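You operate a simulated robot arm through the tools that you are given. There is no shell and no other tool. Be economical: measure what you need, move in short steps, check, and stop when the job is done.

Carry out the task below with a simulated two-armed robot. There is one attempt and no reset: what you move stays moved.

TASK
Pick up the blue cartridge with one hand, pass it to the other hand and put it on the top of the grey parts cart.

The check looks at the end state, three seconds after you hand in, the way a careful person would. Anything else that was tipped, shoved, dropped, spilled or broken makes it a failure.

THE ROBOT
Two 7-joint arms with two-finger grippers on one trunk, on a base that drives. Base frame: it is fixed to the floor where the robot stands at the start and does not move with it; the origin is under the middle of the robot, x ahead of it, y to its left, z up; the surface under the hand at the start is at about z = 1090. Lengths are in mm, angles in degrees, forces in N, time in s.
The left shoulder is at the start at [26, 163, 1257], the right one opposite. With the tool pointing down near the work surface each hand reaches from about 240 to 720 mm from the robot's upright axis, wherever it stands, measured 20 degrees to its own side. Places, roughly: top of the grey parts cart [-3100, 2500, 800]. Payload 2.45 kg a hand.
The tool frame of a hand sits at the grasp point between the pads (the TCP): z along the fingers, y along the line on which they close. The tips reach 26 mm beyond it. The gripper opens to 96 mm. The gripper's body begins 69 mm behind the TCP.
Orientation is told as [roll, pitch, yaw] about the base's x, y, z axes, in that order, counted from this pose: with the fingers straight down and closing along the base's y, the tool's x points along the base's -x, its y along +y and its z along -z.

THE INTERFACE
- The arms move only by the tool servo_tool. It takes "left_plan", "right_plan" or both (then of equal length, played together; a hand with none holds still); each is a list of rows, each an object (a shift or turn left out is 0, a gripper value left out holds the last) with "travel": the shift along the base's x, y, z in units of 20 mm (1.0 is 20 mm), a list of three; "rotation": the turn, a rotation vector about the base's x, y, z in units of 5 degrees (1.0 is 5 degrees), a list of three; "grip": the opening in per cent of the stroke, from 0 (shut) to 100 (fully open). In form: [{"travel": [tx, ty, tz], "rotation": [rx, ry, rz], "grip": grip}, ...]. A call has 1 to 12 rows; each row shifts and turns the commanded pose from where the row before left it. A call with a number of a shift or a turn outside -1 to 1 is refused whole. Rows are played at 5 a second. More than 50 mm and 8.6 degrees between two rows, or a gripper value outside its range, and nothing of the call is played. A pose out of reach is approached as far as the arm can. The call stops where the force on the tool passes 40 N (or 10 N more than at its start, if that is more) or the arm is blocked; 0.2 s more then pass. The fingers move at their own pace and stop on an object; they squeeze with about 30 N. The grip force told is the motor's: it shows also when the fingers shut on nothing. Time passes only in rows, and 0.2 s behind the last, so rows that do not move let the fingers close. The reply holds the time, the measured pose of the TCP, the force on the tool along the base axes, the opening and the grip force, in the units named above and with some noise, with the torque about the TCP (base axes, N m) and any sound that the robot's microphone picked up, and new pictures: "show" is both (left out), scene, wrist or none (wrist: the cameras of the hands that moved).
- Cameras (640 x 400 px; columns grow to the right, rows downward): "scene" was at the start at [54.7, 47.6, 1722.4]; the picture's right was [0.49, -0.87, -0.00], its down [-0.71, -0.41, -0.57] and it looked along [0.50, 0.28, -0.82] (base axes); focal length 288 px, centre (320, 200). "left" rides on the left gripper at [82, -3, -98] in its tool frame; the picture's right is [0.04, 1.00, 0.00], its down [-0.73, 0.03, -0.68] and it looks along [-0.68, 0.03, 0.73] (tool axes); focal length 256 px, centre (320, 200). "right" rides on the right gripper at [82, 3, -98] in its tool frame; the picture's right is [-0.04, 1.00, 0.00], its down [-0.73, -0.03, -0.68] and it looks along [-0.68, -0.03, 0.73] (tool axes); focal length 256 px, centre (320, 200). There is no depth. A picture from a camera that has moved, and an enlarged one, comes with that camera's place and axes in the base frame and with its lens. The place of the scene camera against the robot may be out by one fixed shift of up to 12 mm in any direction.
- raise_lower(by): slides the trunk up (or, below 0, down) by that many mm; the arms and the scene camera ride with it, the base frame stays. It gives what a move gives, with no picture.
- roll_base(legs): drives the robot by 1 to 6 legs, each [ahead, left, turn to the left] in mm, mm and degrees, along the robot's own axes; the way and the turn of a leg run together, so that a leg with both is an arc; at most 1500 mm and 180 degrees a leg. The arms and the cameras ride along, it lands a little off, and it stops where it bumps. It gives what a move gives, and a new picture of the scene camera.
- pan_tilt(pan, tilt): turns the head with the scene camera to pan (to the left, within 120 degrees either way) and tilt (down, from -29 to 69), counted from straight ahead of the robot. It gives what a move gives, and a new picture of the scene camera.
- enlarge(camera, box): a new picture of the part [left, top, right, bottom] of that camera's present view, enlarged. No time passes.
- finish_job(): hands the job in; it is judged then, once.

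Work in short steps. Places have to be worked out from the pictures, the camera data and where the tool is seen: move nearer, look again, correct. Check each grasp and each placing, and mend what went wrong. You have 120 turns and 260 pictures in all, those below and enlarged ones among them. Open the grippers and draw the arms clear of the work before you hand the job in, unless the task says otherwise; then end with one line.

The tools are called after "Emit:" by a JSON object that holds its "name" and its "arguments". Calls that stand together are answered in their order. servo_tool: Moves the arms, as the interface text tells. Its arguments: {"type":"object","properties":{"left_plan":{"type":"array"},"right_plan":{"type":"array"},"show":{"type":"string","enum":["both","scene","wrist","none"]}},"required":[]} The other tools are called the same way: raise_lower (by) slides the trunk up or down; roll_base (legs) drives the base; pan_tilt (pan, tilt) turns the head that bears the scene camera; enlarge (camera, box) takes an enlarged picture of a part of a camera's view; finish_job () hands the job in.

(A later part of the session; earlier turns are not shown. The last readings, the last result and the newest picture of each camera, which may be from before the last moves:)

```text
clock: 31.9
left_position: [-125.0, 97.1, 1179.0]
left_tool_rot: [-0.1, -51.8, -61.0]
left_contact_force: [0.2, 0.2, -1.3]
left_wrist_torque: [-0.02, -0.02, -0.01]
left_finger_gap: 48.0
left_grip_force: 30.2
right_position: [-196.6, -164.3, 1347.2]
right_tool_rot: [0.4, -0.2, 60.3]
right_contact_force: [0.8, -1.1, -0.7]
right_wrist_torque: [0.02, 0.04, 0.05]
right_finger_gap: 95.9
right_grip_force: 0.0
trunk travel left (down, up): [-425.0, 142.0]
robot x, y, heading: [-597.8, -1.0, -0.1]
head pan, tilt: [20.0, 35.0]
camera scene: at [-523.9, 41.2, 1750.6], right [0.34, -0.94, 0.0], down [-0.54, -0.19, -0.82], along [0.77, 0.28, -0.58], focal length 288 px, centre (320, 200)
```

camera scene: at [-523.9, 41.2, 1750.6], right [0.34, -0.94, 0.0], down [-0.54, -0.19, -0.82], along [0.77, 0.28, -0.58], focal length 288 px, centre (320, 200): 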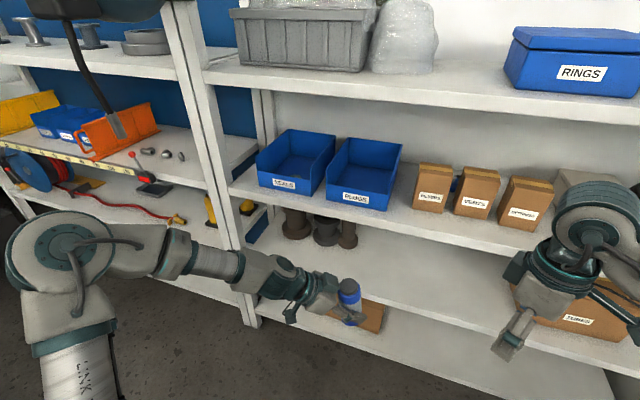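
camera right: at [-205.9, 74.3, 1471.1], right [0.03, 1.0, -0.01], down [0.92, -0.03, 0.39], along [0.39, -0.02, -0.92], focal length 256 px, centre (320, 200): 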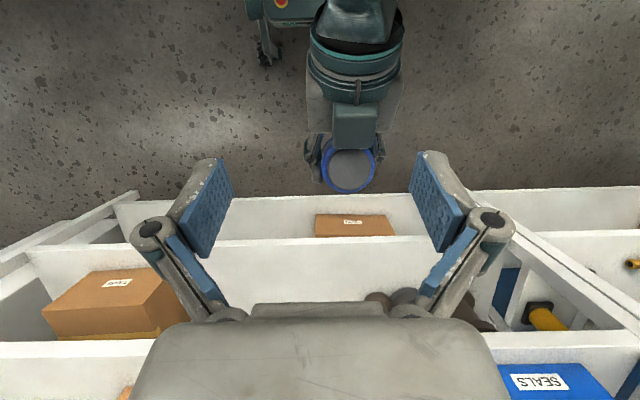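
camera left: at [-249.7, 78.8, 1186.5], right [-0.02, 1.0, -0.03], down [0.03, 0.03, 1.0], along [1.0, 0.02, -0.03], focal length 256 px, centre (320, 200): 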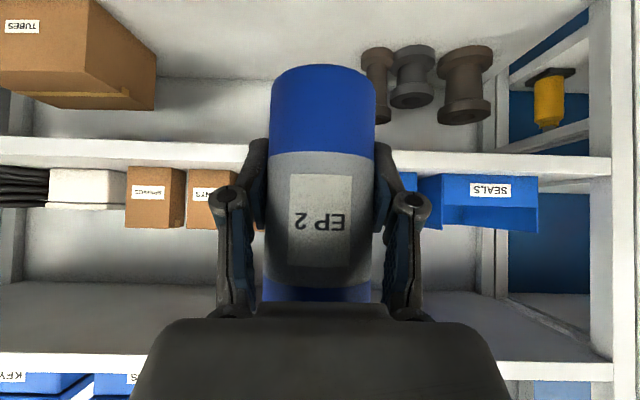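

Yaw reaches −61° freely. I straighten the bottle (7° back), continue the yaw to about −100° and bring it to y≈45.

Emit:
{"name": "servo_tool", "arguments": {"left_plan": [{"rotation": [0.6, 0.35, 0]}, {"rotation": [0.6, 0.35, 0]}, {"travel": [0, -0.35, 0], "rotation": [0, 0, -1]}, {"travel": [0, -0.35, 0], "rotation": [0, 0, -1]}, {"travel": [0, -0.35, 0], "rotation": [0, 0, -1]}, {"travel": [0, -0.35, 0], "rotation": [0, 0, -1]}, {"travel": [0, -0.35, 0], "rotation": [0, 0, -1]}, {"travel": [0, -0.35, 0], "rotation": [0, 0, -1]}, {"travel": [0, -0.35, 0], "rotation": [0, 0, -1]}, {"travel": [0, -0.35, 0], "rotation": [0, 0, -1]}]}}

```text
clock: 34.1
left_position: [-165.3, 103.9, 1173.7]
left_tool_rot: [-0.6, -48.6, -85.6]
left_contact_force: [0.9, 0.4, -2.0]
left_wrist_torque: [-0.04, 0.02, -0.05]
left_finger_gap: 48.3
left_grip_force: 30.3
left hand out of reach, approached as far as the arm can: row 1, 2, 3, 4, 5, 7, 8, 9, 10
right_position: [-196.1, -165.0, 1346.5]
right_tool_rot: [0.5, -0.2, 60.3]
right_contact_force: [0.2, 0.6, -0.6]
right_wrist_torque: [0.03, -0.03, 0.01]
right_finger_gap: 96.1
right_grip_force: 0.1
trunk travel left (down, up): [-425.0, 142.0]
robot x, y, heading: [-602.4, 2.8, -0.2]
head pan, tilt: [20.0, 35.0]
camera scene: at [-523.6, 41.6, 1750.6], right [0.34, -0.94, 0.0], down [-0.54, -0.19, -0.82], along [0.77, 0.28, -0.58], focal length 288 px, centre (320, 200)
camera left: at [-176.8, 231.4, 1177.2], right [0.99, 0.09, -0.04], down [0.03, 0.03, 1.0], along [0.09, -1.0, 0.02], focal length 256 px, centre (320, 200)
```

scene: 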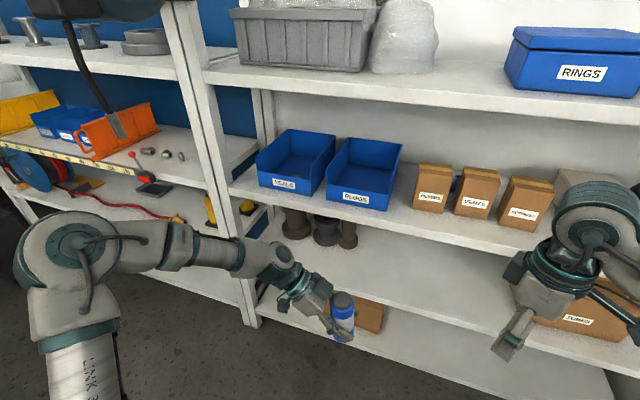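
left: 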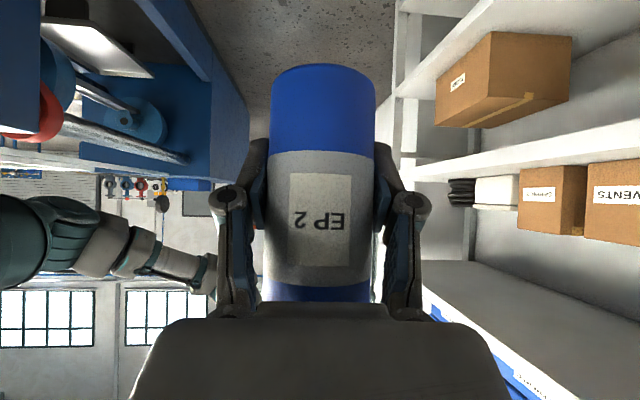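

Left holds at [-165, 104, 1174], yaw −86°, nearly upright bottle. I bring the right hand toward it from the right, leaned 15° (body to the right), staying high.

Emit:
{"name": "servo_tool", "arguments": {"right_plan": [{"travel": [0.15, 1, 0], "rotation": [1, 0, 0]}, {"travel": [0.15, 1, 0], "rotation": [1, 0, 0]}, {"travel": [0.15, 1, 0], "rotation": [1, 0, 0]}, {"travel": [0.15, 1, 0]}, {"travel": [0.15, 1, 0]}, {"travel": [0.15, 1, 0]}, {"travel": [0.15, 1, 0]}, {"travel": [0.15, 1, 0]}, {"travel": [0.15, 1, 0]}, {"travel": [0.15, 1, 0]}]}}

```text
clock: 36.3
left_position: [-166.4, 105.6, 1173.5]
left_tool_rot: [-0.6, -48.7, -85.6]
left_contact_force: [-0.2, 0.2, -1.9]
left_wrist_torque: [-0.03, 0.0, 0.0]
left_finger_gap: 48.1
left_grip_force: 29.8
right_position: [-167.3, 38.9, 1347.9]
right_tool_rot: [8.0, -13.2, 59.6]
right_contact_force: [0.1, 0.0, -0.2]
right_wrist_torque: [0.0, -0.02, -0.01]
right_finger_gap: 95.8
right_grip_force: 0.3
trunk travel left (down, up): [-425.0, 142.0]
robot x, y, heading: [-602.9, -3.5, -0.5]
head pan, tilt: [20.0, 35.0]
camera scene: at [-523.9, 44.9, 1750.6], right [0.34, -0.94, 0.0], down [-0.54, -0.2, -0.82], along [0.77, 0.28, -0.58], focal length 288 px, centre (320, 200)
camera right: at [-211.3, -56.6, 1423.6], right [-0.85, 0.51, 0.14], down [0.39, 0.42, 0.82], along [0.35, 0.75, -0.56], focal length 256 px, centre (320, 200)
```

scene: 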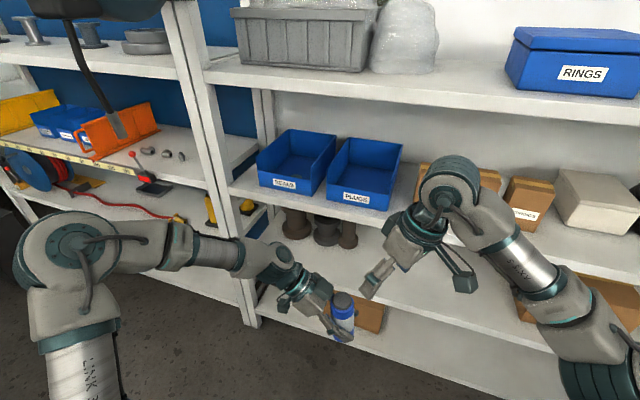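
right: 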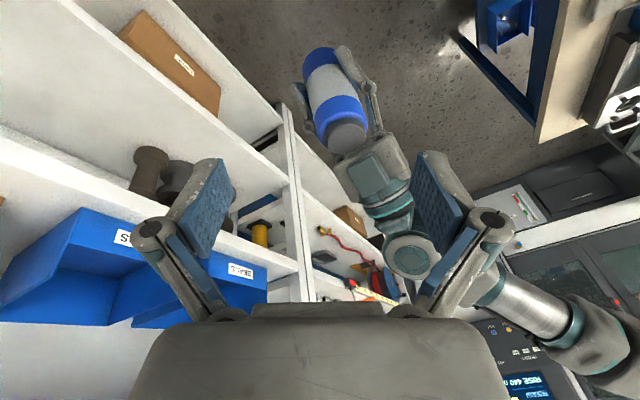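

Reachable without complaint. I add yaw here to align the closing axis with the left's.

Emit:
{"name": "servo_tool", "arguments": {"right_plan": [{"rotation": [0, 0, 1]}, {"rotation": [0, 0, 1]}, {"rotation": [0, 0, 1]}, {"rotation": [0, 0, 1]}, {"rotation": [0, 0, 1]}]}}

```text
clock: 37.5
left_position: [-166.8, 105.9, 1173.0]
left_tool_rot: [-0.7, -48.5, -85.5]
left_contact_force: [0.7, -0.5, -3.0]
left_wrist_torque: [-0.01, 0.03, 0.0]
left_finger_gap: 47.8
left_grip_force: 30.0
right_position: [-230.0, 40.2, 1333.4]
right_tool_rot: [8.1, -13.2, 84.6]
right_contact_force: [-0.4, 0.4, 0.0]
right_wrist_torque: [-0.02, 0.0, 0.01]
right_finger_gap: 96.1
right_grip_force: 0.0
right hand out of reach, approached as far as the arm can: row 3, 4, 5
trunk travel left (down, up): [-425.0, 142.0]
robot x, y, heading: [-599.5, -0.7, -0.4]
head pan, tilt: [20.0, 35.0]
camera scene: at [-524.5, 43.4, 1750.7], right [0.34, -0.94, 0.0], down [-0.54, -0.2, -0.82], along [0.77, 0.28, -0.58], focal length 288 px, centre (320, 200)
camera right: at [-231.5, -63.3, 1408.9], right [-0.98, 0.1, 0.15], down [0.18, 0.55, 0.82], along [0.0, 0.83, -0.56], focal length 256 px, centre (320, 200)
```

scene: 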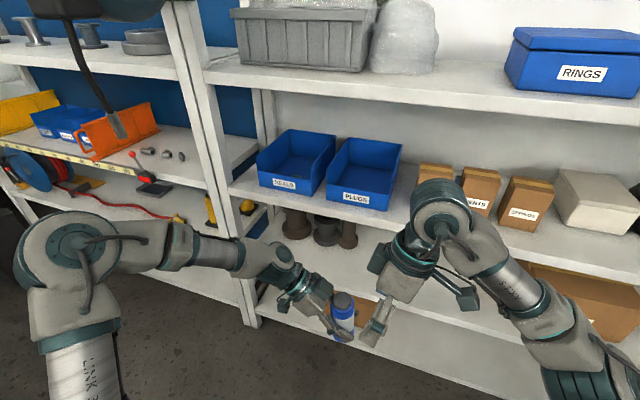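
right: 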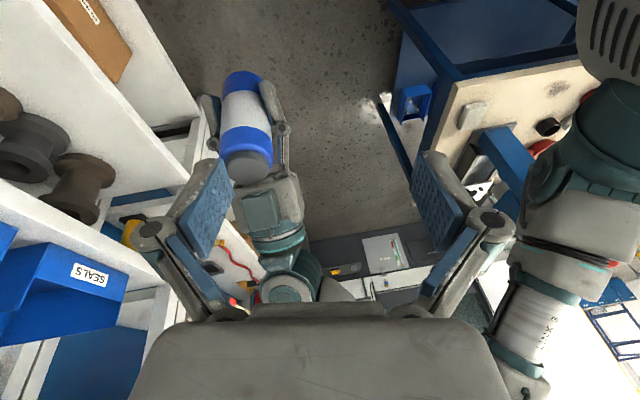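

I back off the yaw by 12° and bring the hand above the cartridge.

Emit:
{"name": "servo_tool", "arguments": {"right_plan": [{"travel": [0, 0, 0], "rotation": [0, 0, -1]}, {"travel": [0, 0.9, -0.3], "rotation": [0, 0, -1]}, {"travel": [0, 0.9, -0.4], "rotation": [0, 0, -0.5]}, {"travel": [0, 0.9, -0.5]}]}}

```text
clock: 38.5
left_position: [-165.1, 105.8, 1173.0]
left_tool_rot: [-0.6, -48.5, -85.6]
left_contact_force: [-0.7, 0.2, -1.2]
left_wrist_torque: [-0.01, 0.04, -0.02]
left_finger_gap: 48.0
left_grip_force: 30.2
right_position: [-229.2, 95.8, 1309.2]
right_tool_rot: [8.0, -13.1, 71.9]
right_contact_force: [-0.1, 0.7, 0.0]
right_wrist_torque: [-0.01, -0.03, 0.01]
right_finger_gap: 95.8
right_grip_force: 0.1
trunk travel left (down, up): [-425.0, 142.0]
robot x, y, heading: [-600.8, 7.4, -0.3]
head pan, tilt: [20.0, 35.0]
camera scene: at [-523.8, 45.6, 1750.6], right [0.34, -0.94, 0.0], down [-0.54, -0.2, -0.82], along [0.77, 0.28, -0.58], focal length 288 px, centre (320, 200)
camera right: at [-252.6, -5.0, 1385.0], right [-0.94, 0.31, 0.14], down [0.29, 0.5, 0.82], along [0.18, 0.81, -0.56], focal length 256 px, centre (320, 200)
```

scene: 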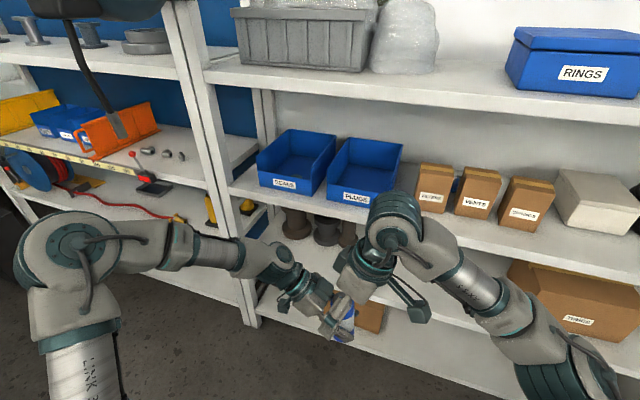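
right: 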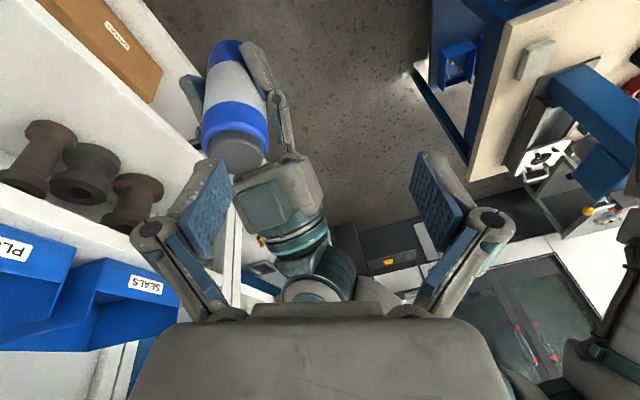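

Now shift +x by ~63 mm to get over the bottle (commanded pose evidently follows the reached pose).

Emit:
{"name": "servo_tool", "arguments": {"right_plan": [{"travel": [1, 0, 0]}, {"travel": [1, 0, 0]}, {"travel": [1, 0, 0]}]}}

```text
clock: 39.3
left_position: [-167.1, 105.9, 1173.3]
left_tool_rot: [-0.8, -48.5, -85.6]
left_contact_force: [-0.2, 0.2, -3.1]
left_wrist_torque: [-0.02, -0.03, -0.02]
left_finger_gap: 48.3
left_grip_force: 30.7
right_position: [-169.7, 95.8, 1309.9]
right_tool_rot: [8.0, -13.1, 72.2]
right_contact_force: [-0.4, 0.1, 0.4]
right_wrist_torque: [0.01, 0.01, 0.01]
right_finger_gap: 95.9
right_grip_force: 0.0
trunk travel left (down, up): [-425.0, 142.0]
robot x, y, heading: [-599.0, 0.3, -0.1]
head pan, tilt: [20.0, 35.0]
camera scene: at [-523.6, 43.9, 1750.6], right [0.34, -0.94, 0.0], down [-0.54, -0.2, -0.82], along [0.77, 0.28, -0.58], focal length 288 px, centre (320, 200)
camera right: at [-192.7, -6.5, 1385.2], right [-0.94, 0.31, 0.14], down [0.29, 0.5, 0.82], along [0.18, 0.81, -0.56], focal length 256 px, centre (320, 200)
```

scene: 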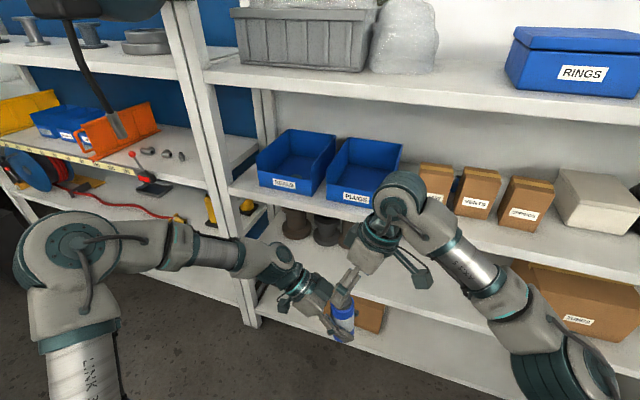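
right: 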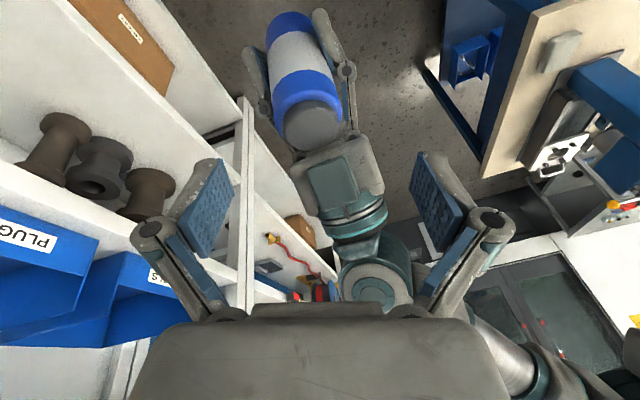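

Cap seen at about [-172, 102–106]; the right hand is well aligned. I descend about 66 mm to z≈1243 in two parts.

Emit:
{"name": "servo_tool", "arguments": {"right_plan": [{"travel": [0, 0.1, -0.9]}, {"travel": [0, 0.1, -0.9]}, {"travel": [0, 0, -0.7]}]}}

Emit:
{"name": "enlarge", "arguments": {"camera": "scene", "box": [240, 200, 440, 360]}}

```text
clock: 40.1
left_position: [-166.6, 102.9, 1174.2]
left_tool_rot: [-0.6, -48.6, -85.6]
left_contact_force: [-0.4, -0.7, -2.1]
left_wrist_torque: [0.03, -0.02, 0.0]
left_finger_gap: 47.9
left_grip_force: 30.2
right_position: [-170.5, 97.7, 1259.1]
right_tool_rot: [8.0, -13.2, 72.0]
right_contact_force: [0.4, -0.4, -1.1]
right_wrist_torque: [0.02, 0.01, 0.0]
right_finger_gap: 96.3
right_grip_force: 0.2
trunk travel left (down, up): [-425.0, 142.0]
robot x, y, heading: [-598.2, 0.9, -0.2]
head pan, tilt: [20.0, 35.0]
camera scene: at [-523.8, 43.7, 1750.6], right [0.34, -0.94, 0.0], down [-0.54, -0.2, -0.82], along [0.77, 0.28, -0.58], focal length 288 px, centre (320, 200)
camera right: at [-192.8, -3.1, 1335.1], right [-0.94, 0.31, 0.15], down [0.29, 0.5, 0.82], along [0.18, 0.81, -0.56], focal length 256 px, centre (320, 200)
```

scene: 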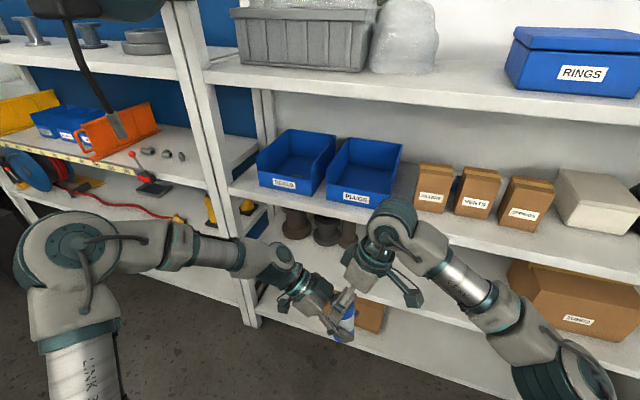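
right: 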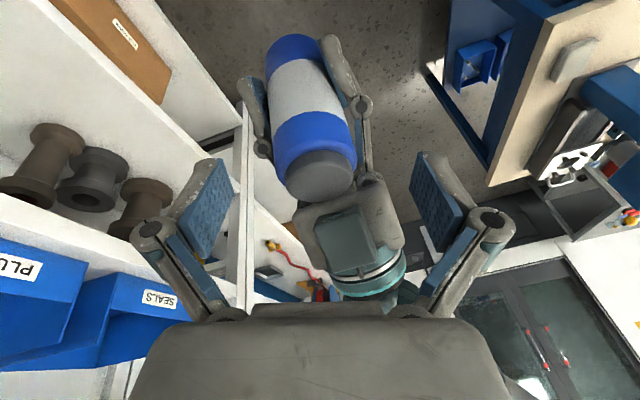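

```text
2.50 times, centred on (340, 280) of scene
camera zoom: at [-523.8, 43.7, 1750.6], right [0.34, -0.94, 0.0], down [-0.54, -0.2, -0.82], along [0.77, 0.28, -0.58], focal length 720 px, centre (270, 0)
```

zoom: 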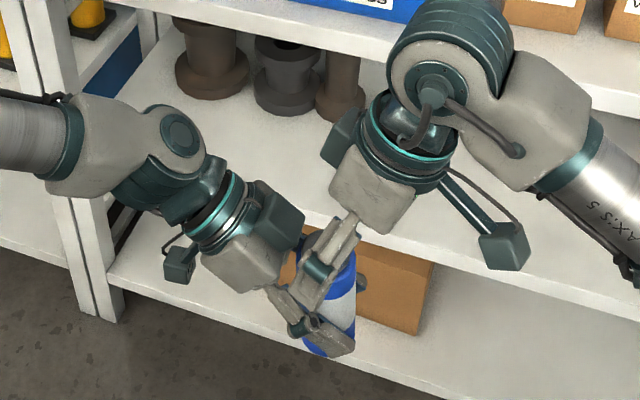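

Nicely aligned; fingers straddle the cap. Descend 16 mm more and look.

Emit:
{"name": "servo_tool", "arguments": {"right_plan": [{"travel": [0, 0.1, -0.4]}, {"travel": [0, 0, -0.4]}], "show": "wrist"}}

Emit:
{"name": "enlarge", "arguments": {"camera": "scene", "box": [290, 240, 390, 360]}}

Emit:
{"name": "enlarge", "arguments": {"camera": "left", "box": [0, 0, 640, 400]}}

```text
clock: 40.7
left_position: [-166.2, 104.7, 1173.6]
left_tool_rot: [-0.7, -48.6, -85.7]
left_contact_force: [0.6, 0.3, -2.8]
left_wrist_torque: [-0.02, 0.02, 0.03]
left_finger_gap: 47.8
left_grip_force: 30.6
right_position: [-170.3, 100.2, 1243.3]
right_tool_rot: [8.0, -13.2, 72.0]
right_contact_force: [0.1, -0.1, 0.2]
right_wrist_torque: [0.02, 0.01, -0.01]
right_finger_gap: 95.9
right_grip_force: 0.1
trunk travel left (down, up): [-425.0, 142.0]
robot x, y, heading: [-598.9, 2.7, -0.1]
head pan, tilt: [20.0, 35.0]
camera right: at [-192.7, -0.9, 1318.9], right [-0.94, 0.31, 0.14], down [0.29, 0.5, 0.82], along [0.18, 0.81, -0.56], focal length 256 px, centre (320, 200)
```

right: 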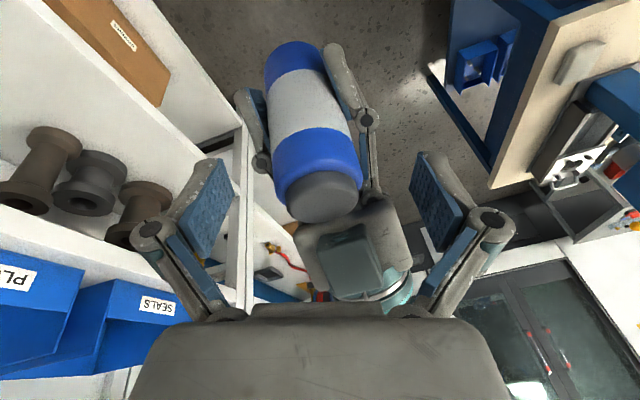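

```text
3.33 times, centred on (340, 300) of scene
camera zoom: at [-523.5, 43.8, 1750.6], right [0.34, -0.94, 0.0], down [-0.54, -0.2, -0.82], along [0.77, 0.28, -0.58], focal length 960 px, centre (253, -133)
```

zoom: 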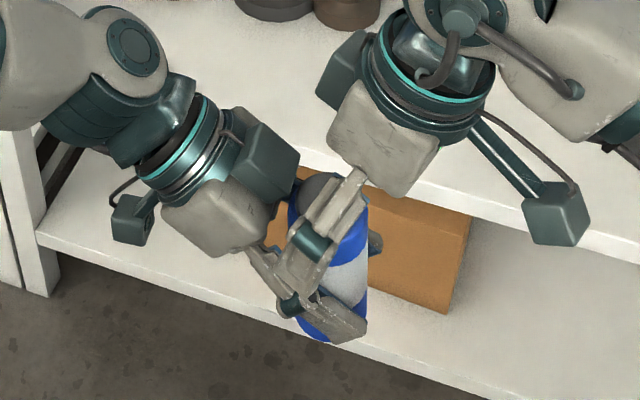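

```text
1.00 times, centred on (320, 200) of left (not enlarged: the box is as wide or as high as the picture)
camera zoom: at [-177.4, 232.0, 1177.2], right [0.99, 0.09, -0.04], down [0.04, 0.03, 1.0], along [0.1, -1.0, 0.02], focal length 256 px, centre (320, 200)
```

zoom: 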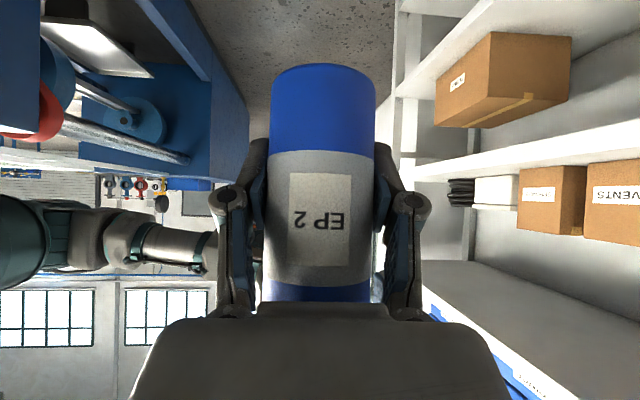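

Lower 5 mm more for a better hold on the body below the cap, then close the right hand.

Emit:
{"name": "servo_tool", "arguments": {"right_plan": [{"travel": [0, 0.1, -0.25]}, {"grip": 65}, {"grip": 55}, {"grip": 45}, {"grip": 30}, {"grip": 20}]}}

Emit:
{"name": "enlarge", "arguments": {"camera": "scene", "box": [290, 240, 390, 360]}}

```text
clock: 42.1
left_position: [-166.3, 104.2, 1172.8]
left_tool_rot: [-0.8, -48.6, -85.6]
left_contact_force: [-18.0, 7.2, -0.5]
left_wrist_torque: [-0.01, 0.02, -0.02]
left_finger_gap: 48.0
left_grip_force: 29.8
right_position: [-169.2, 102.4, 1237.7]
right_tool_rot: [8.0, -13.1, 71.9]
right_contact_force: [17.5, -7.9, -0.5]
right_wrist_torque: [-0.57, -1.24, 0.0]
right_finger_gap: 52.0
right_grip_force: 29.8
trunk travel left (down, up): [-425.0, 142.0]
robot x, y, heading: [-600.2, -1.1, -0.2]
head pan, tilt: [20.0, 35.0]
camera scene: at [-523.9, 43.9, 1750.6], right [0.34, -0.94, 0.0], down [-0.54, -0.2, -0.82], along [0.77, 0.28, -0.58], focal length 288 px, centre (320, 200)
camera right: at [-192.6, 0.7, 1314.0], right [-0.94, 0.31, 0.14], down [0.29, 0.5, 0.82], along [0.19, 0.81, -0.56], focal length 256 px, centre (320, 200)
```

scene: 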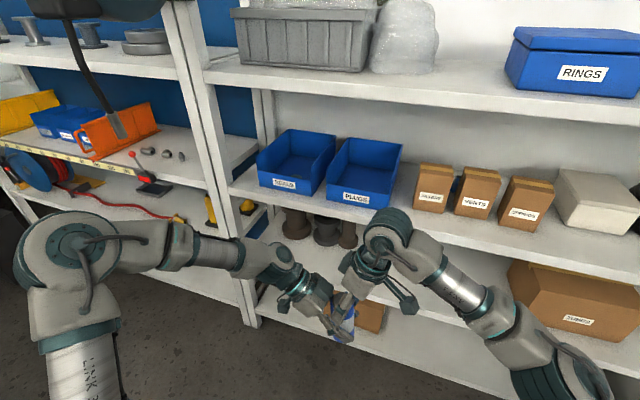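
right: 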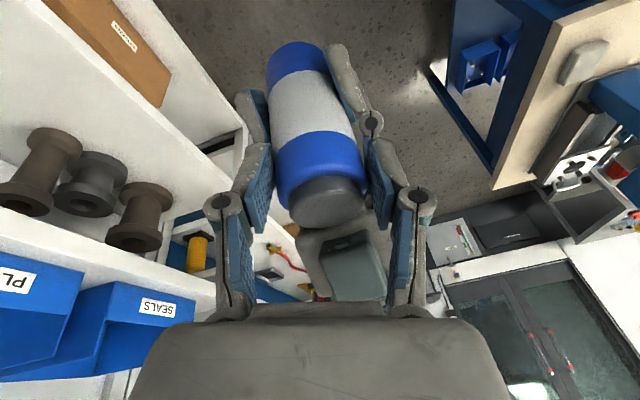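

```text
3.33 times, centred on (340, 300) of scene
camera zoom: at [-523.9, 43.9, 1750.6], right [0.34, -0.94, 0.0], down [-0.54, -0.2, -0.82], along [0.77, 0.28, -0.58], focal length 960 px, centre (253, -133)
```

zoom: 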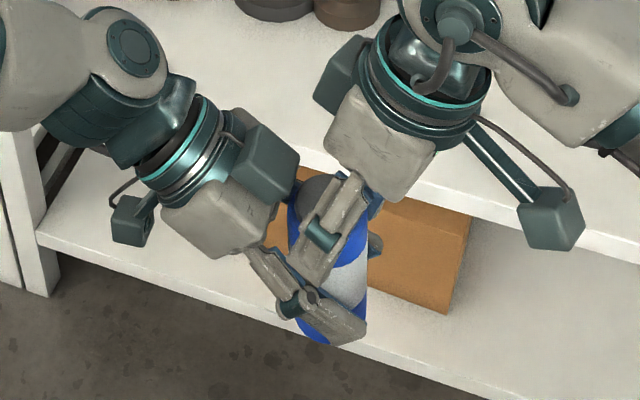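

Gap stopped at 52 mm with a sideways load of 19 N. I look closely to see what is touching.

Emit:
{"name": "enlarge", "arguments": {"camera": "right", "box": [200, 40, 440, 240]}}

Emit:
{"name": "enlarge", "arguments": {"camera": "left", "box": [180, 40, 460, 320]}}

```text
2.00 times, centred on (320, 140) of right
camera zoom: at [-192.6, 0.7, 1314.0], right [-0.94, 0.31, 0.14], down [0.29, 0.5, 0.82], along [0.19, 0.81, -0.56], focal length 512 px, centre (320, 320)
```

zoom: 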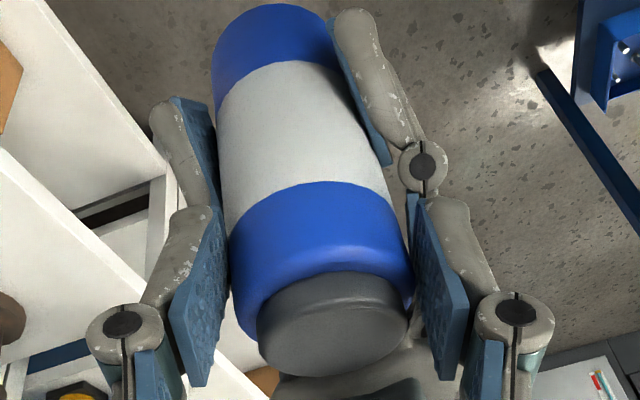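

```text
1.43 times, centred on (320, 180) of left
camera zoom: at [-178.2, 232.0, 1176.9], right [0.99, 0.09, -0.04], down [0.04, 0.03, 1.0], along [0.09, -1.0, 0.02], focal length 366 px, centre (320, 229)
```

zoom: 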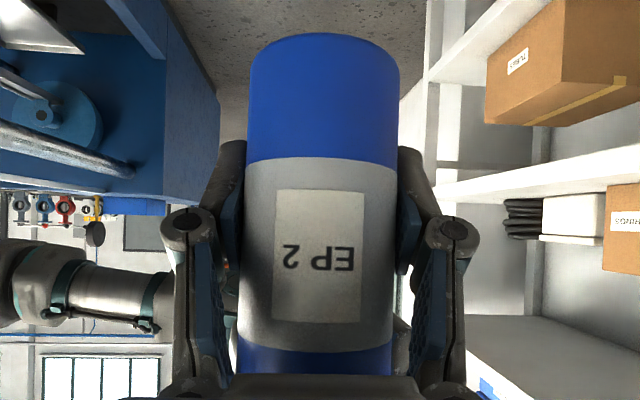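

The right jaw's closing axis is rolled ~8° versus the bottle, so the pads touch only at corners. I open, level the closing axis about the TCP, and close again.

Emit:
{"name": "servo_tool", "arguments": {"right_plan": [{"grip": 85}, {"grip": 85}, {"rotation": [-0.25, -0.76, 0]}, {"rotation": [-0.25, -0.76, 0]}], "show": "wrist"}}

```text
clock: 43.1
left_position: [-167.1, 104.9, 1173.4]
left_tool_rot: [-0.6, -48.5, -85.6]
left_contact_force: [-0.2, -0.6, -2.6]
left_wrist_torque: [0.04, 0.02, 0.01]
left_finger_gap: 47.9
left_grip_force: 29.9
right_position: [-171.1, 102.9, 1238.5]
right_tool_rot: [-0.4, -13.0, 74.0]
right_contact_force: [0.0, 0.1, -0.3]
right_wrist_torque: [0.05, -0.04, 0.03]
right_finger_gap: 81.6
right_grip_force: 0.1
trunk travel left (down, up): [-425.0, 142.0]
robot x, y, heading: [-599.5, 3.5, -0.3]
head pan, tilt: [20.0, 35.0]
camera right: at [-204.0, 4.7, 1315.0], right [-0.95, 0.32, 0.0], down [0.18, 0.53, 0.83], along [0.26, 0.79, -0.56], focal length 256 px, centre (320, 200)
```

right: 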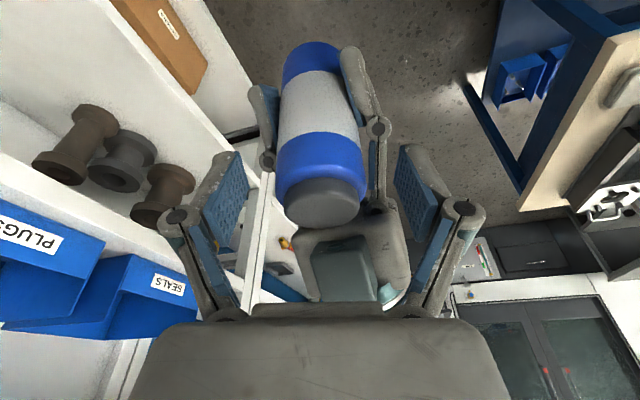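

The bottle now looks parallel and centred in the jaw. Close.

Emit:
{"name": "servo_tool", "arguments": {"right_plan": [{"grip": 65}, {"grip": 55}, {"grip": 45}, {"grip": 30}, {"grip": 15}], "show": "wrist"}}

Emit:
{"name": "enlarge", "arguments": {"camera": "right", "box": [200, 40, 440, 240]}}

```text
clock: 44.3
left_position: [-166.8, 105.2, 1172.3]
left_tool_rot: [-0.6, -48.6, -85.6]
left_contact_force: [-0.3, 0.8, -3.9]
left_wrist_torque: [-0.06, 0.01, -0.08]
left_finger_gap: 48.0
left_grip_force: 29.9
right_position: [-171.3, 102.9, 1238.1]
right_tool_rot: [-0.1, -13.1, 73.9]
right_contact_force: [-0.1, -1.6, 1.4]
right_wrist_torque: [-0.06, -0.05, 0.1]
right_finger_gap: 49.3
right_grip_force: 30.7
trunk travel left (down, up): [-425.0, 142.0]
robot x, y, heading: [-603.0, 1.4, -0.3]
head pan, tilt: [20.0, 35.0]
camera right: at [-203.5, 4.4, 1314.9], right [-0.95, 0.32, 0.01], down [0.18, 0.53, 0.83], along [0.26, 0.79, -0.56], focal length 256 px, centre (320, 200)
```

right: 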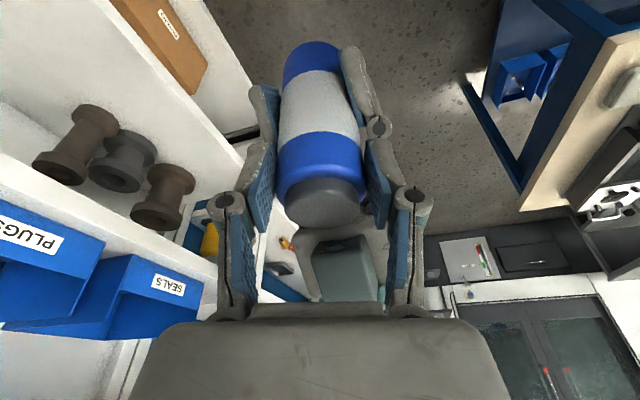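

```text
2.00 times, centred on (320, 140) of right
camera zoom: at [-203.5, 4.4, 1314.9], right [-0.95, 0.32, 0.01], down [0.18, 0.53, 0.83], along [0.26, 0.79, -0.56], focal length 512 px, centre (320, 320)
```

zoom: 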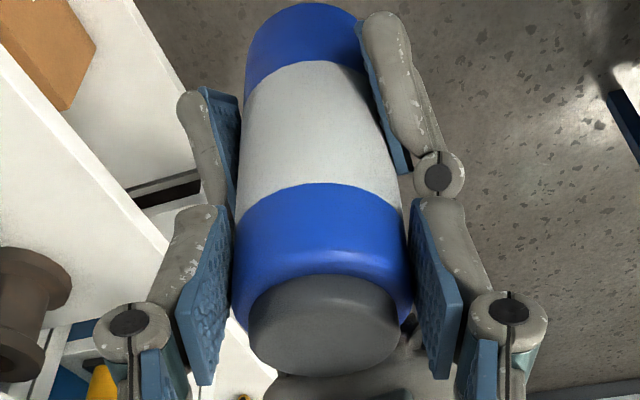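

Firm grip: 49.3 mm, 30.7 N, no side load. Now the left hand opens.

Emit:
{"name": "servo_tool", "arguments": {"left_plan": [{"grip": 60}, {"grip": 75}, {"grip": 90}, {"grip": 90}]}}

```text
clock: 45.3
left_position: [-166.4, 104.8, 1173.4]
left_tool_rot: [-0.6, -48.6, -85.7]
left_contact_force: [-0.6, 0.3, -0.8]
left_wrist_torque: [0.0, 0.03, 0.03]
left_finger_gap: 86.6
left_grip_force: 0.1
right_position: [-170.4, 101.6, 1238.2]
right_tool_rot: [-0.3, -13.0, 73.9]
right_contact_force: [0.0, -0.4, -0.1]
right_wrist_torque: [-0.03, 0.02, 0.02]
right_finger_gap: 49.4
right_grip_force: 29.4
trunk travel left (down, up): [-425.0, 142.0]
robot x, y, heading: [-599.0, -0.9, -0.2]
head pan, tilt: [20.0, 35.0]
camera scene: at [-523.9, 44.0, 1750.6], right [0.34, -0.94, 0.0], down [-0.54, -0.2, -0.82], along [0.77, 0.28, -0.58], focal length 288 px, centre (320, 200)
camera left: at [-177.5, 232.1, 1177.2], right [0.99, 0.09, -0.04], down [0.04, 0.03, 1.0], along [0.1, -1.0, 0.02], focal length 256 px, centre (320, 200)
```

scene: 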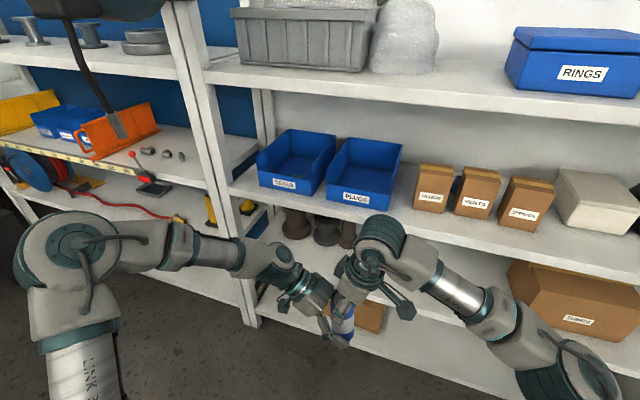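
left: 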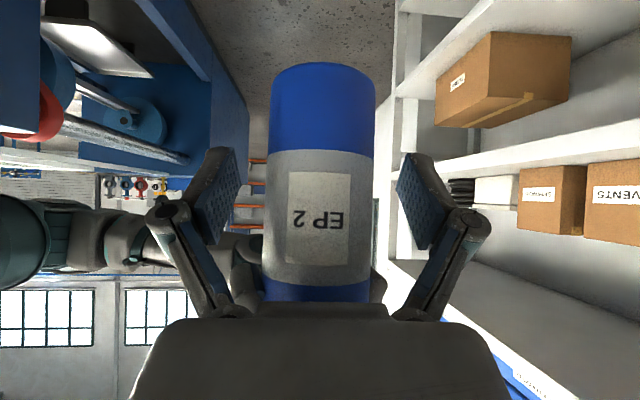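

Right hand carries the cartridge steadily. Withdraw the left hand in +y.

Emit:
{"name": "servo_tool", "arguments": {"left_plan": [{"travel": [-0.07, 0.7, 0]}, {"travel": [-0.07, 0.9, 0]}, {"travel": [-0.07, 1, 0]}, {"travel": [-0.07, 1, 0]}, {"travel": [-0.07, 1, 0]}, {"travel": [-0.07, 1, 0]}, {"travel": [-0.07, 1, 0]}, {"travel": [0, 1, 0]}]}}

```text
clock: 47.1
left_position: [-175.7, 257.8, 1173.0]
left_tool_rot: [-0.8, -47.8, -85.6]
left_contact_force: [0.3, -0.2, 0.1]
left_wrist_torque: [0.02, 0.0, 0.01]
left_finger_gap: 86.2
left_grip_force: 0.1
right_position: [-170.8, 102.9, 1238.2]
right_tool_rot: [-0.2, -13.0, 73.9]
right_contact_force: [0.5, 0.2, 0.1]
right_wrist_torque: [-0.01, 0.07, 0.01]
right_finger_gap: 49.4
right_grip_force: 29.9
trunk travel left (down, up): [-425.0, 142.0]
robot x, y, heading: [-602.5, 2.0, -0.1]
head pan, tilt: [20.0, 35.0]
camera scene: at [-524.3, 45.8, 1750.6], right [0.34, -0.94, 0.0], down [-0.54, -0.2, -0.82], along [0.77, 0.28, -0.58], focal length 288 px, centre (320, 200)
camera left: at [-186.9, 384.8, 1178.1], right [0.99, 0.09, -0.04], down [0.04, 0.01, 1.0], along [0.09, -1.0, 0.01], focal length 256 px, centre (320, 200)
```

scene: 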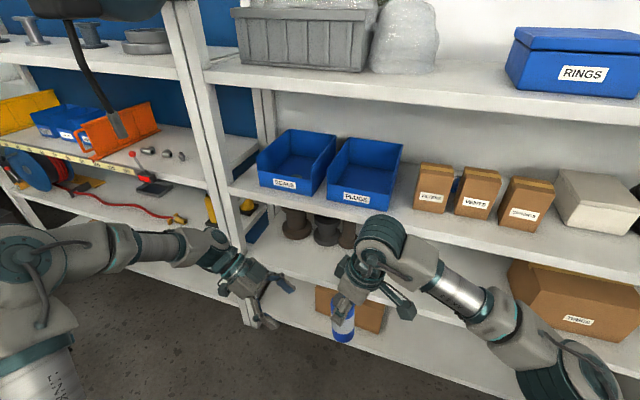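
left: 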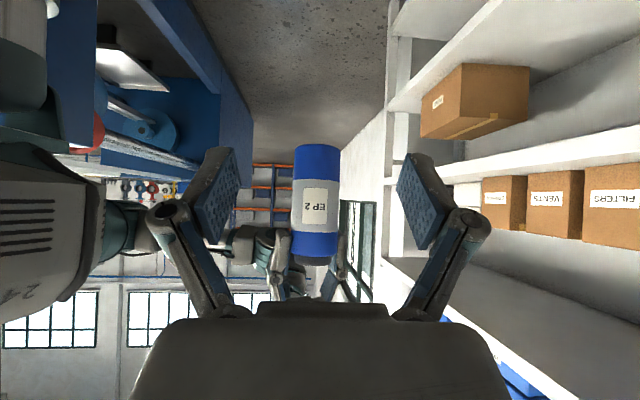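

Handover is done. Now I look around to the left/back toward the cart.

Emit:
{"name": "pan_tilt", "arguments": {"pan": 115, "tilt": 15}}

Emit:
{"name": "pan_tilt", "arguments": {"pan": 60, "tilt": 20}}

```text
clock: 48.8
left_position: [-176.0, 257.0, 1172.6]
left_tool_rot: [-0.9, -47.7, -85.5]
left_contact_force: [-1.4, 0.0, -1.0]
left_wrist_torque: [0.0, 0.04, 0.01]
left_finger_gap: 86.6
left_grip_force: 0.1
right_position: [-171.3, 102.8, 1237.4]
right_tool_rot: [-0.2, -13.1, 73.9]
right_contact_force: [-1.0, 0.5, 0.2]
right_wrist_torque: [-0.02, -0.02, -0.02]
right_finger_gap: 49.1
right_grip_force: 29.5
trunk travel left (down, up): [-425.0, 142.0]
robot x, y, heading: [-599.3, 0.1, 0.1]
head pan, tilt: [115.0, 15.0]
camera scene: at [-646.1, 100.3, 1782.9], right [0.91, 0.42, 0.0], down [0.1, -0.24, -0.97], along [-0.41, 0.88, -0.26], focal length 288 px, centre (320, 200)
```

scene: 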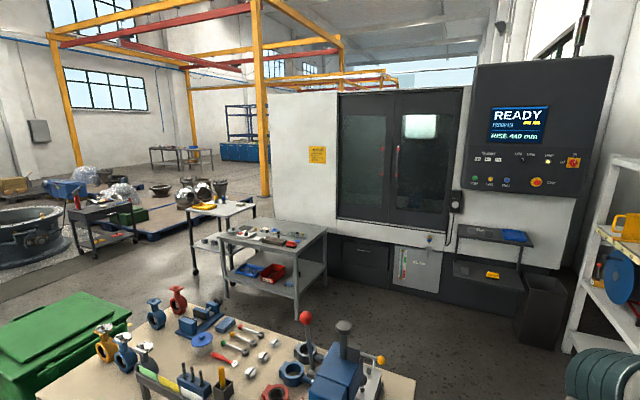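

```text
clock: 50.1
left_position: [-176.5, 255.9, 1172.7]
left_tool_rot: [-1.0, -47.7, -85.6]
left_contact_force: [-0.9, 0.2, -0.9]
left_wrist_torque: [-0.03, 0.01, -0.01]
left_finger_gap: 86.6
left_grip_force: 0.1
right_position: [-169.7, 102.4, 1238.6]
right_tool_rot: [-0.3, -13.0, 74.0]
right_contact_force: [0.1, 0.1, 0.1]
right_wrist_torque: [-0.01, 0.04, -0.01]
right_finger_gap: 48.9
right_grip_force: 30.0
trunk travel left (down, up): [-425.0, 142.0]
robot x, y, heading: [-601.2, 0.3, -0.1]
head pan, tilt: [60.0, 20.0]
camera scene: at [-560.2, 95.9, 1774.5], right [0.86, -0.5, 0.0], down [-0.18, -0.3, -0.94], along [0.47, 0.81, -0.35], focal length 288 px, centre (320, 200)
```

scene: 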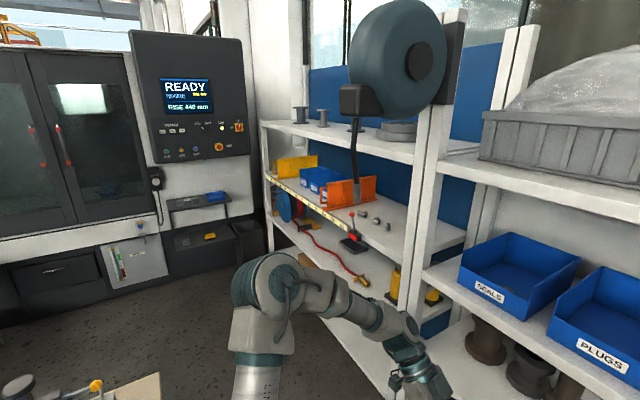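

I map the surroundings: I need the near side of the bench and the far cart, so I take a steeper view to the left-back, then the other side, and an enlargement of the carts.

Emit:
{"name": "pan_tilt", "arguments": {"pan": 120, "tilt": 50}}

Emit:
{"name": "pan_tilt", "arguments": {"pan": -118, "tilt": 25}}

Emit:
{"name": "pan_tilt", "arguments": {"pan": 120, "tilt": 20}}

Emit:
{"name": "enlarge", "arguments": {"camera": "scene", "box": [60, 120, 380, 320]}}

```text
clock: 51.4
left_position: [-176.2, 257.1, 1171.6]
left_tool_rot: [-0.9, -47.7, -85.6]
left_contact_force: [-0.1, 0.6, 0.1]
left_wrist_torque: [0.06, 0.01, 0.01]
left_finger_gap: 86.4
left_grip_force: 0.1
right_position: [-170.0, 102.3, 1238.1]
right_tool_rot: [-0.2, -12.9, 73.8]
right_contact_force: [-0.4, 0.1, -0.7]
right_wrist_torque: [-0.04, 0.01, 0.02]
right_finger_gap: 48.9
right_grip_force: 29.7
trunk travel left (down, up): [-425.0, 142.0]
robot x, y, heading: [-600.4, -1.1, -0.0]
head pan, tilt: [120.0, 50.0]
camera scene: at [-645.4, 82.2, 1729.3], right [0.87, 0.5, 0.0], down [0.38, -0.67, -0.64], along [-0.32, 0.56, -0.77], focal length 288 px, centre (320, 200)
```

scene: 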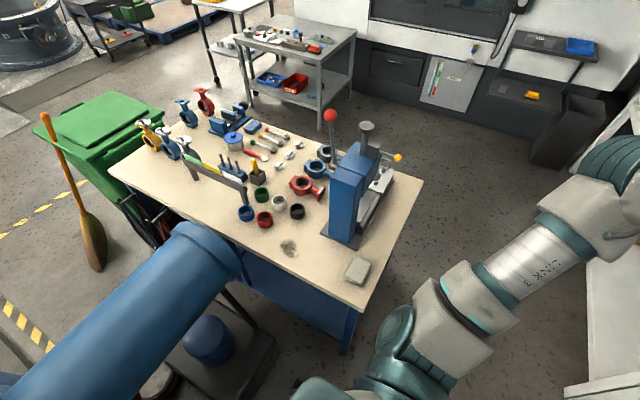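

```text
clock: 54.7
left_position: [-177.4, 257.2, 1172.1]
left_tool_rot: [-0.8, -47.7, -85.7]
left_contact_force: [-0.8, -0.5, 0.0]
left_wrist_torque: [-0.02, 0.04, 0.0]
left_finger_gap: 86.6
left_grip_force: 0.0
right_position: [-171.0, 102.6, 1237.6]
right_tool_rot: [-0.2, -13.1, 73.9]
right_contact_force: [0.1, 0.1, -0.1]
right_wrist_torque: [-0.05, 0.01, 0.01]
right_finger_gap: 48.9
right_grip_force: 30.5
trunk travel left (down, up): [-425.0, 142.0]
robot x, y, heading: [-603.4, 0.8, -0.3]
head pan, tilt: [-118.0, 25.0]
camera scene: at [-650.7, -66.0, 1767.1], right [-0.88, 0.47, 0.0], down [0.2, 0.37, -0.91], along [-0.43, -0.8, -0.42], focal length 288 px, centre (320, 200)
```

scene: 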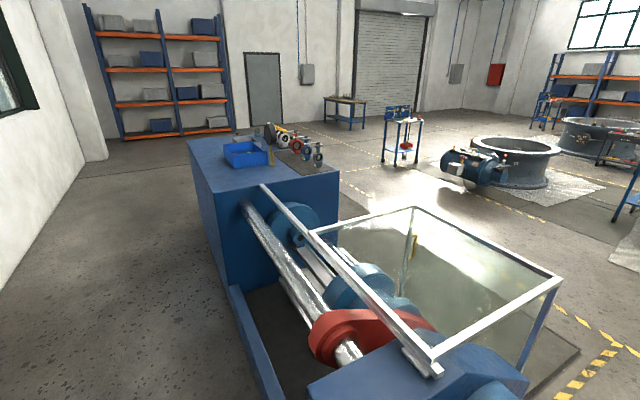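

```text
clock: 58.1
left_position: [-175.0, 256.7, 1173.2]
left_tool_rot: [-0.9, -47.7, -85.7]
left_contact_force: [-0.1, 0.4, 0.1]
left_wrist_torque: [0.02, 0.0, 0.02]
left_finger_gap: 86.4
left_grip_force: 0.1
right_position: [-170.1, 102.3, 1238.6]
right_tool_rot: [-0.2, -13.1, 73.8]
right_contact_force: [-0.1, 0.1, -0.1]
right_wrist_torque: [0.0, 0.0, -0.01]
right_finger_gap: 49.0
right_grip_force: 30.2
trunk travel left (down, up): [-425.0, 142.0]
robot x, y, heading: [-603.8, 3.4, -0.3]
head pan, tilt: [120.0, 20.0]
camera scene: at [-653.3, 96.3, 1774.8], right [0.87, 0.5, 0.0], down [0.17, -0.3, -0.94], along [-0.47, 0.81, -0.34], focal length 288 px, centre (320, 200)
```

scene: 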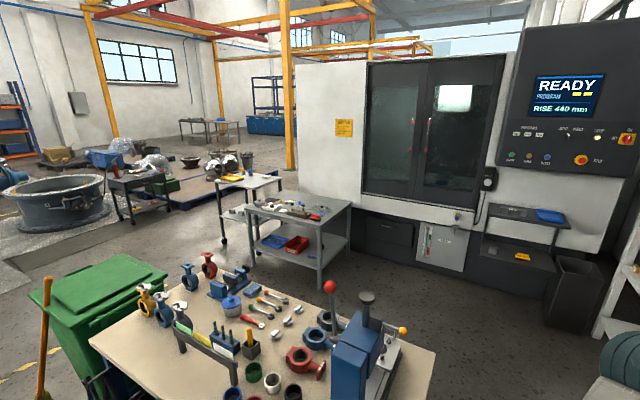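

```text
2.00 times, centred on (220, 220) of scene
camera zoom: at [-653.3, 96.3, 1774.8], right [0.87, 0.5, 0.0], down [0.17, -0.3, -0.94], along [-0.47, 0.81, -0.34], focal length 576 px, centre (520, 160)
```

zoom: 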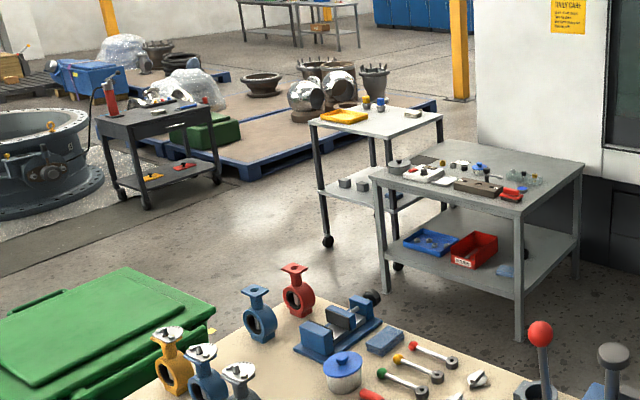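

The target is the wheeled light-grey cart at x −3460…−2820, y 2375…2845. A bench blocks x −1820…−680, y 394…990, so I'll go through the corridor between bench and racks. First I fold the left arm to a compact pose.

Emit:
{"name": "servo_tool", "arguments": {"left_plan": [{"travel": [-0.2, 0, 0.6], "rotation": [0, 0, 1]}, {"travel": [-0.2, 0, 0.6], "rotation": [0, 0, 1]}, {"travel": [-0.2, 0, 0.6], "rotation": [0, 0, 1]}, {"travel": [-0.2, 0, 0.6], "rotation": [0, 0, 1]}, {"travel": [-0.2, 0, 0.6], "rotation": [0, 0, 1]}, {"travel": [-0.2, 0, 0.6], "rotation": [0, 0, 1]}, {"travel": [-0.2, 0, 0.6], "rotation": [0, 0, 1]}, {"travel": [-0.2, 0, 0.6], "rotation": [0, 0, 1]}, {"travel": [-0.2, 0, 0.6], "rotation": [0, 0, 1]}, {"travel": [-0.2, 0, 0.6], "rotation": [0, 0, 1]}, {"travel": [-0.2, 0, 0.6], "rotation": [0, 0, 1]}, {"travel": [-0.2, 0, 0.6], "rotation": [0, 0, 1]}], "show": "none"}}

Emit:
{"name": "servo_tool", "arguments": {"left_plan": [{"travel": [-0.5, 0, 0.6], "rotation": [0, 0, 1]}, {"travel": [-0.5, 0, 0.6], "rotation": [0, 0, 1]}, {"travel": [-0.5, 0, 0.6], "rotation": [0, 0, 1]}, {"travel": [-0.5, 0, 0.6], "rotation": [0, 0, 1]}, {"travel": [-0.5, 0, 0.6], "rotation": [0, 0, 1]}, {"travel": [-0.5, 0, 0], "rotation": [0, 1, 0]}, {"travel": [-0.5, 0, 0], "rotation": [0, 1, 0]}, {"travel": [-0.5, 0, 0], "rotation": [0, 1, 0]}, {"travel": [0, 0, 0], "rotation": [0, 1, 0]}, {"travel": [0, 0, 0], "rotation": [0, 1, 0]}, {"travel": [0, 0, 0], "rotation": [0, 1, 0]}], "show": "none"}}

Emit:
{"name": "pan_tilt", "arguments": {"pan": 0, "tilt": 45}}

```text
clock: 60.7
left_position: [-201.3, 280.4, 1217.4]
left_tool_rot: [-1.9, -48.4, -25.4]
left_contact_force: [0.1, 0.5, -0.2]
left_wrist_torque: [-0.02, 0.01, 0.02]
left_finger_gap: 86.3
left_grip_force: 0.1
left hand out of reach, approached as far as the arm can: row 8, 9, 10, 11, 12
right_position: [-169.7, 102.4, 1237.9]
right_tool_rot: [-0.2, -13.0, 73.9]
right_contact_force: [0.0, 0.1, -0.4]
right_wrist_torque: [0.0, 0.0, 0.03]
right_finger_gap: 49.2
right_grip_force: 30.2
trunk travel left (down, up): [-425.0, 142.0]
robot x, y, heading: [-600.9, 3.2, -0.2]
head pan, tilt: [120.0, 20.0]
```

```text
clock: 63.1
left_position: [-239.1, 288.4, 1283.9]
left_tool_rot: [-2.3, -22.2, -2.4]
left_contact_force: [-0.9, -0.1, -1.0]
left_wrist_torque: [-0.02, 0.0, 0.0]
left_finger_gap: 86.3
left_grip_force: 0.0
left hand out of reach, approached as far as the arm can: row 1, 2, 3, 4, 5
right_position: [-169.0, 101.6, 1237.9]
right_tool_rot: [-0.2, -12.9, 73.9]
right_contact_force: [0.2, 0.7, 0.2]
right_wrist_torque: [0.0, 0.03, 0.01]
right_finger_gap: 49.3
right_grip_force: 30.8
trunk travel left (down, up): [-425.0, 142.0]
robot x, y, heading: [-602.1, 1.4, -0.3]
head pan, tilt: [120.0, 20.0]
```

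```text
clock: 65.1
left_position: [-240.3, 289.1, 1284.2]
left_tool_rot: [-2.2, -22.5, -2.3]
left_contact_force: [0.2, -0.6, -0.6]
left_wrist_torque: [-0.04, 0.0, 0.0]
left_finger_gap: 86.4
left_grip_force: 0.0
right_position: [-169.4, 101.5, 1237.1]
right_tool_rot: [-0.3, -13.0, 73.8]
right_contact_force: [0.5, -0.3, 0.4]
right_wrist_torque: [-0.02, 0.04, 0.01]
right_finger_gap: 49.1
right_grip_force: 30.2
trunk travel left (down, up): [-425.0, 142.0]
robot x, y, heading: [-601.6, 3.5, -0.7]
head pan, tilt: [0.0, 45.0]
camera scene: at [-526.9, 14.9, 1735.9], right [0.0, -1.0, 0.0], down [-0.71, 0.0, -0.7], along [0.7, 0.0, -0.71], focal length 288 px, centre (320, 200)
```

scene: 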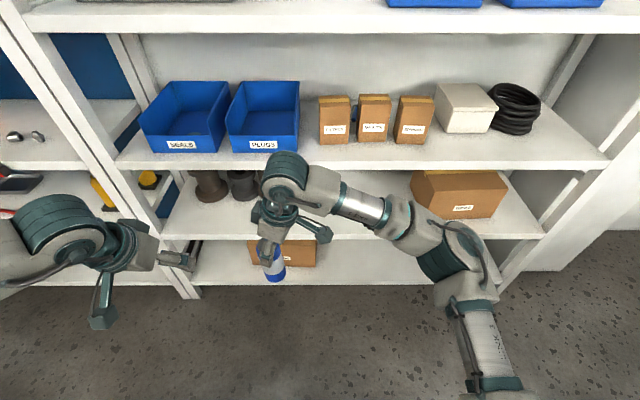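

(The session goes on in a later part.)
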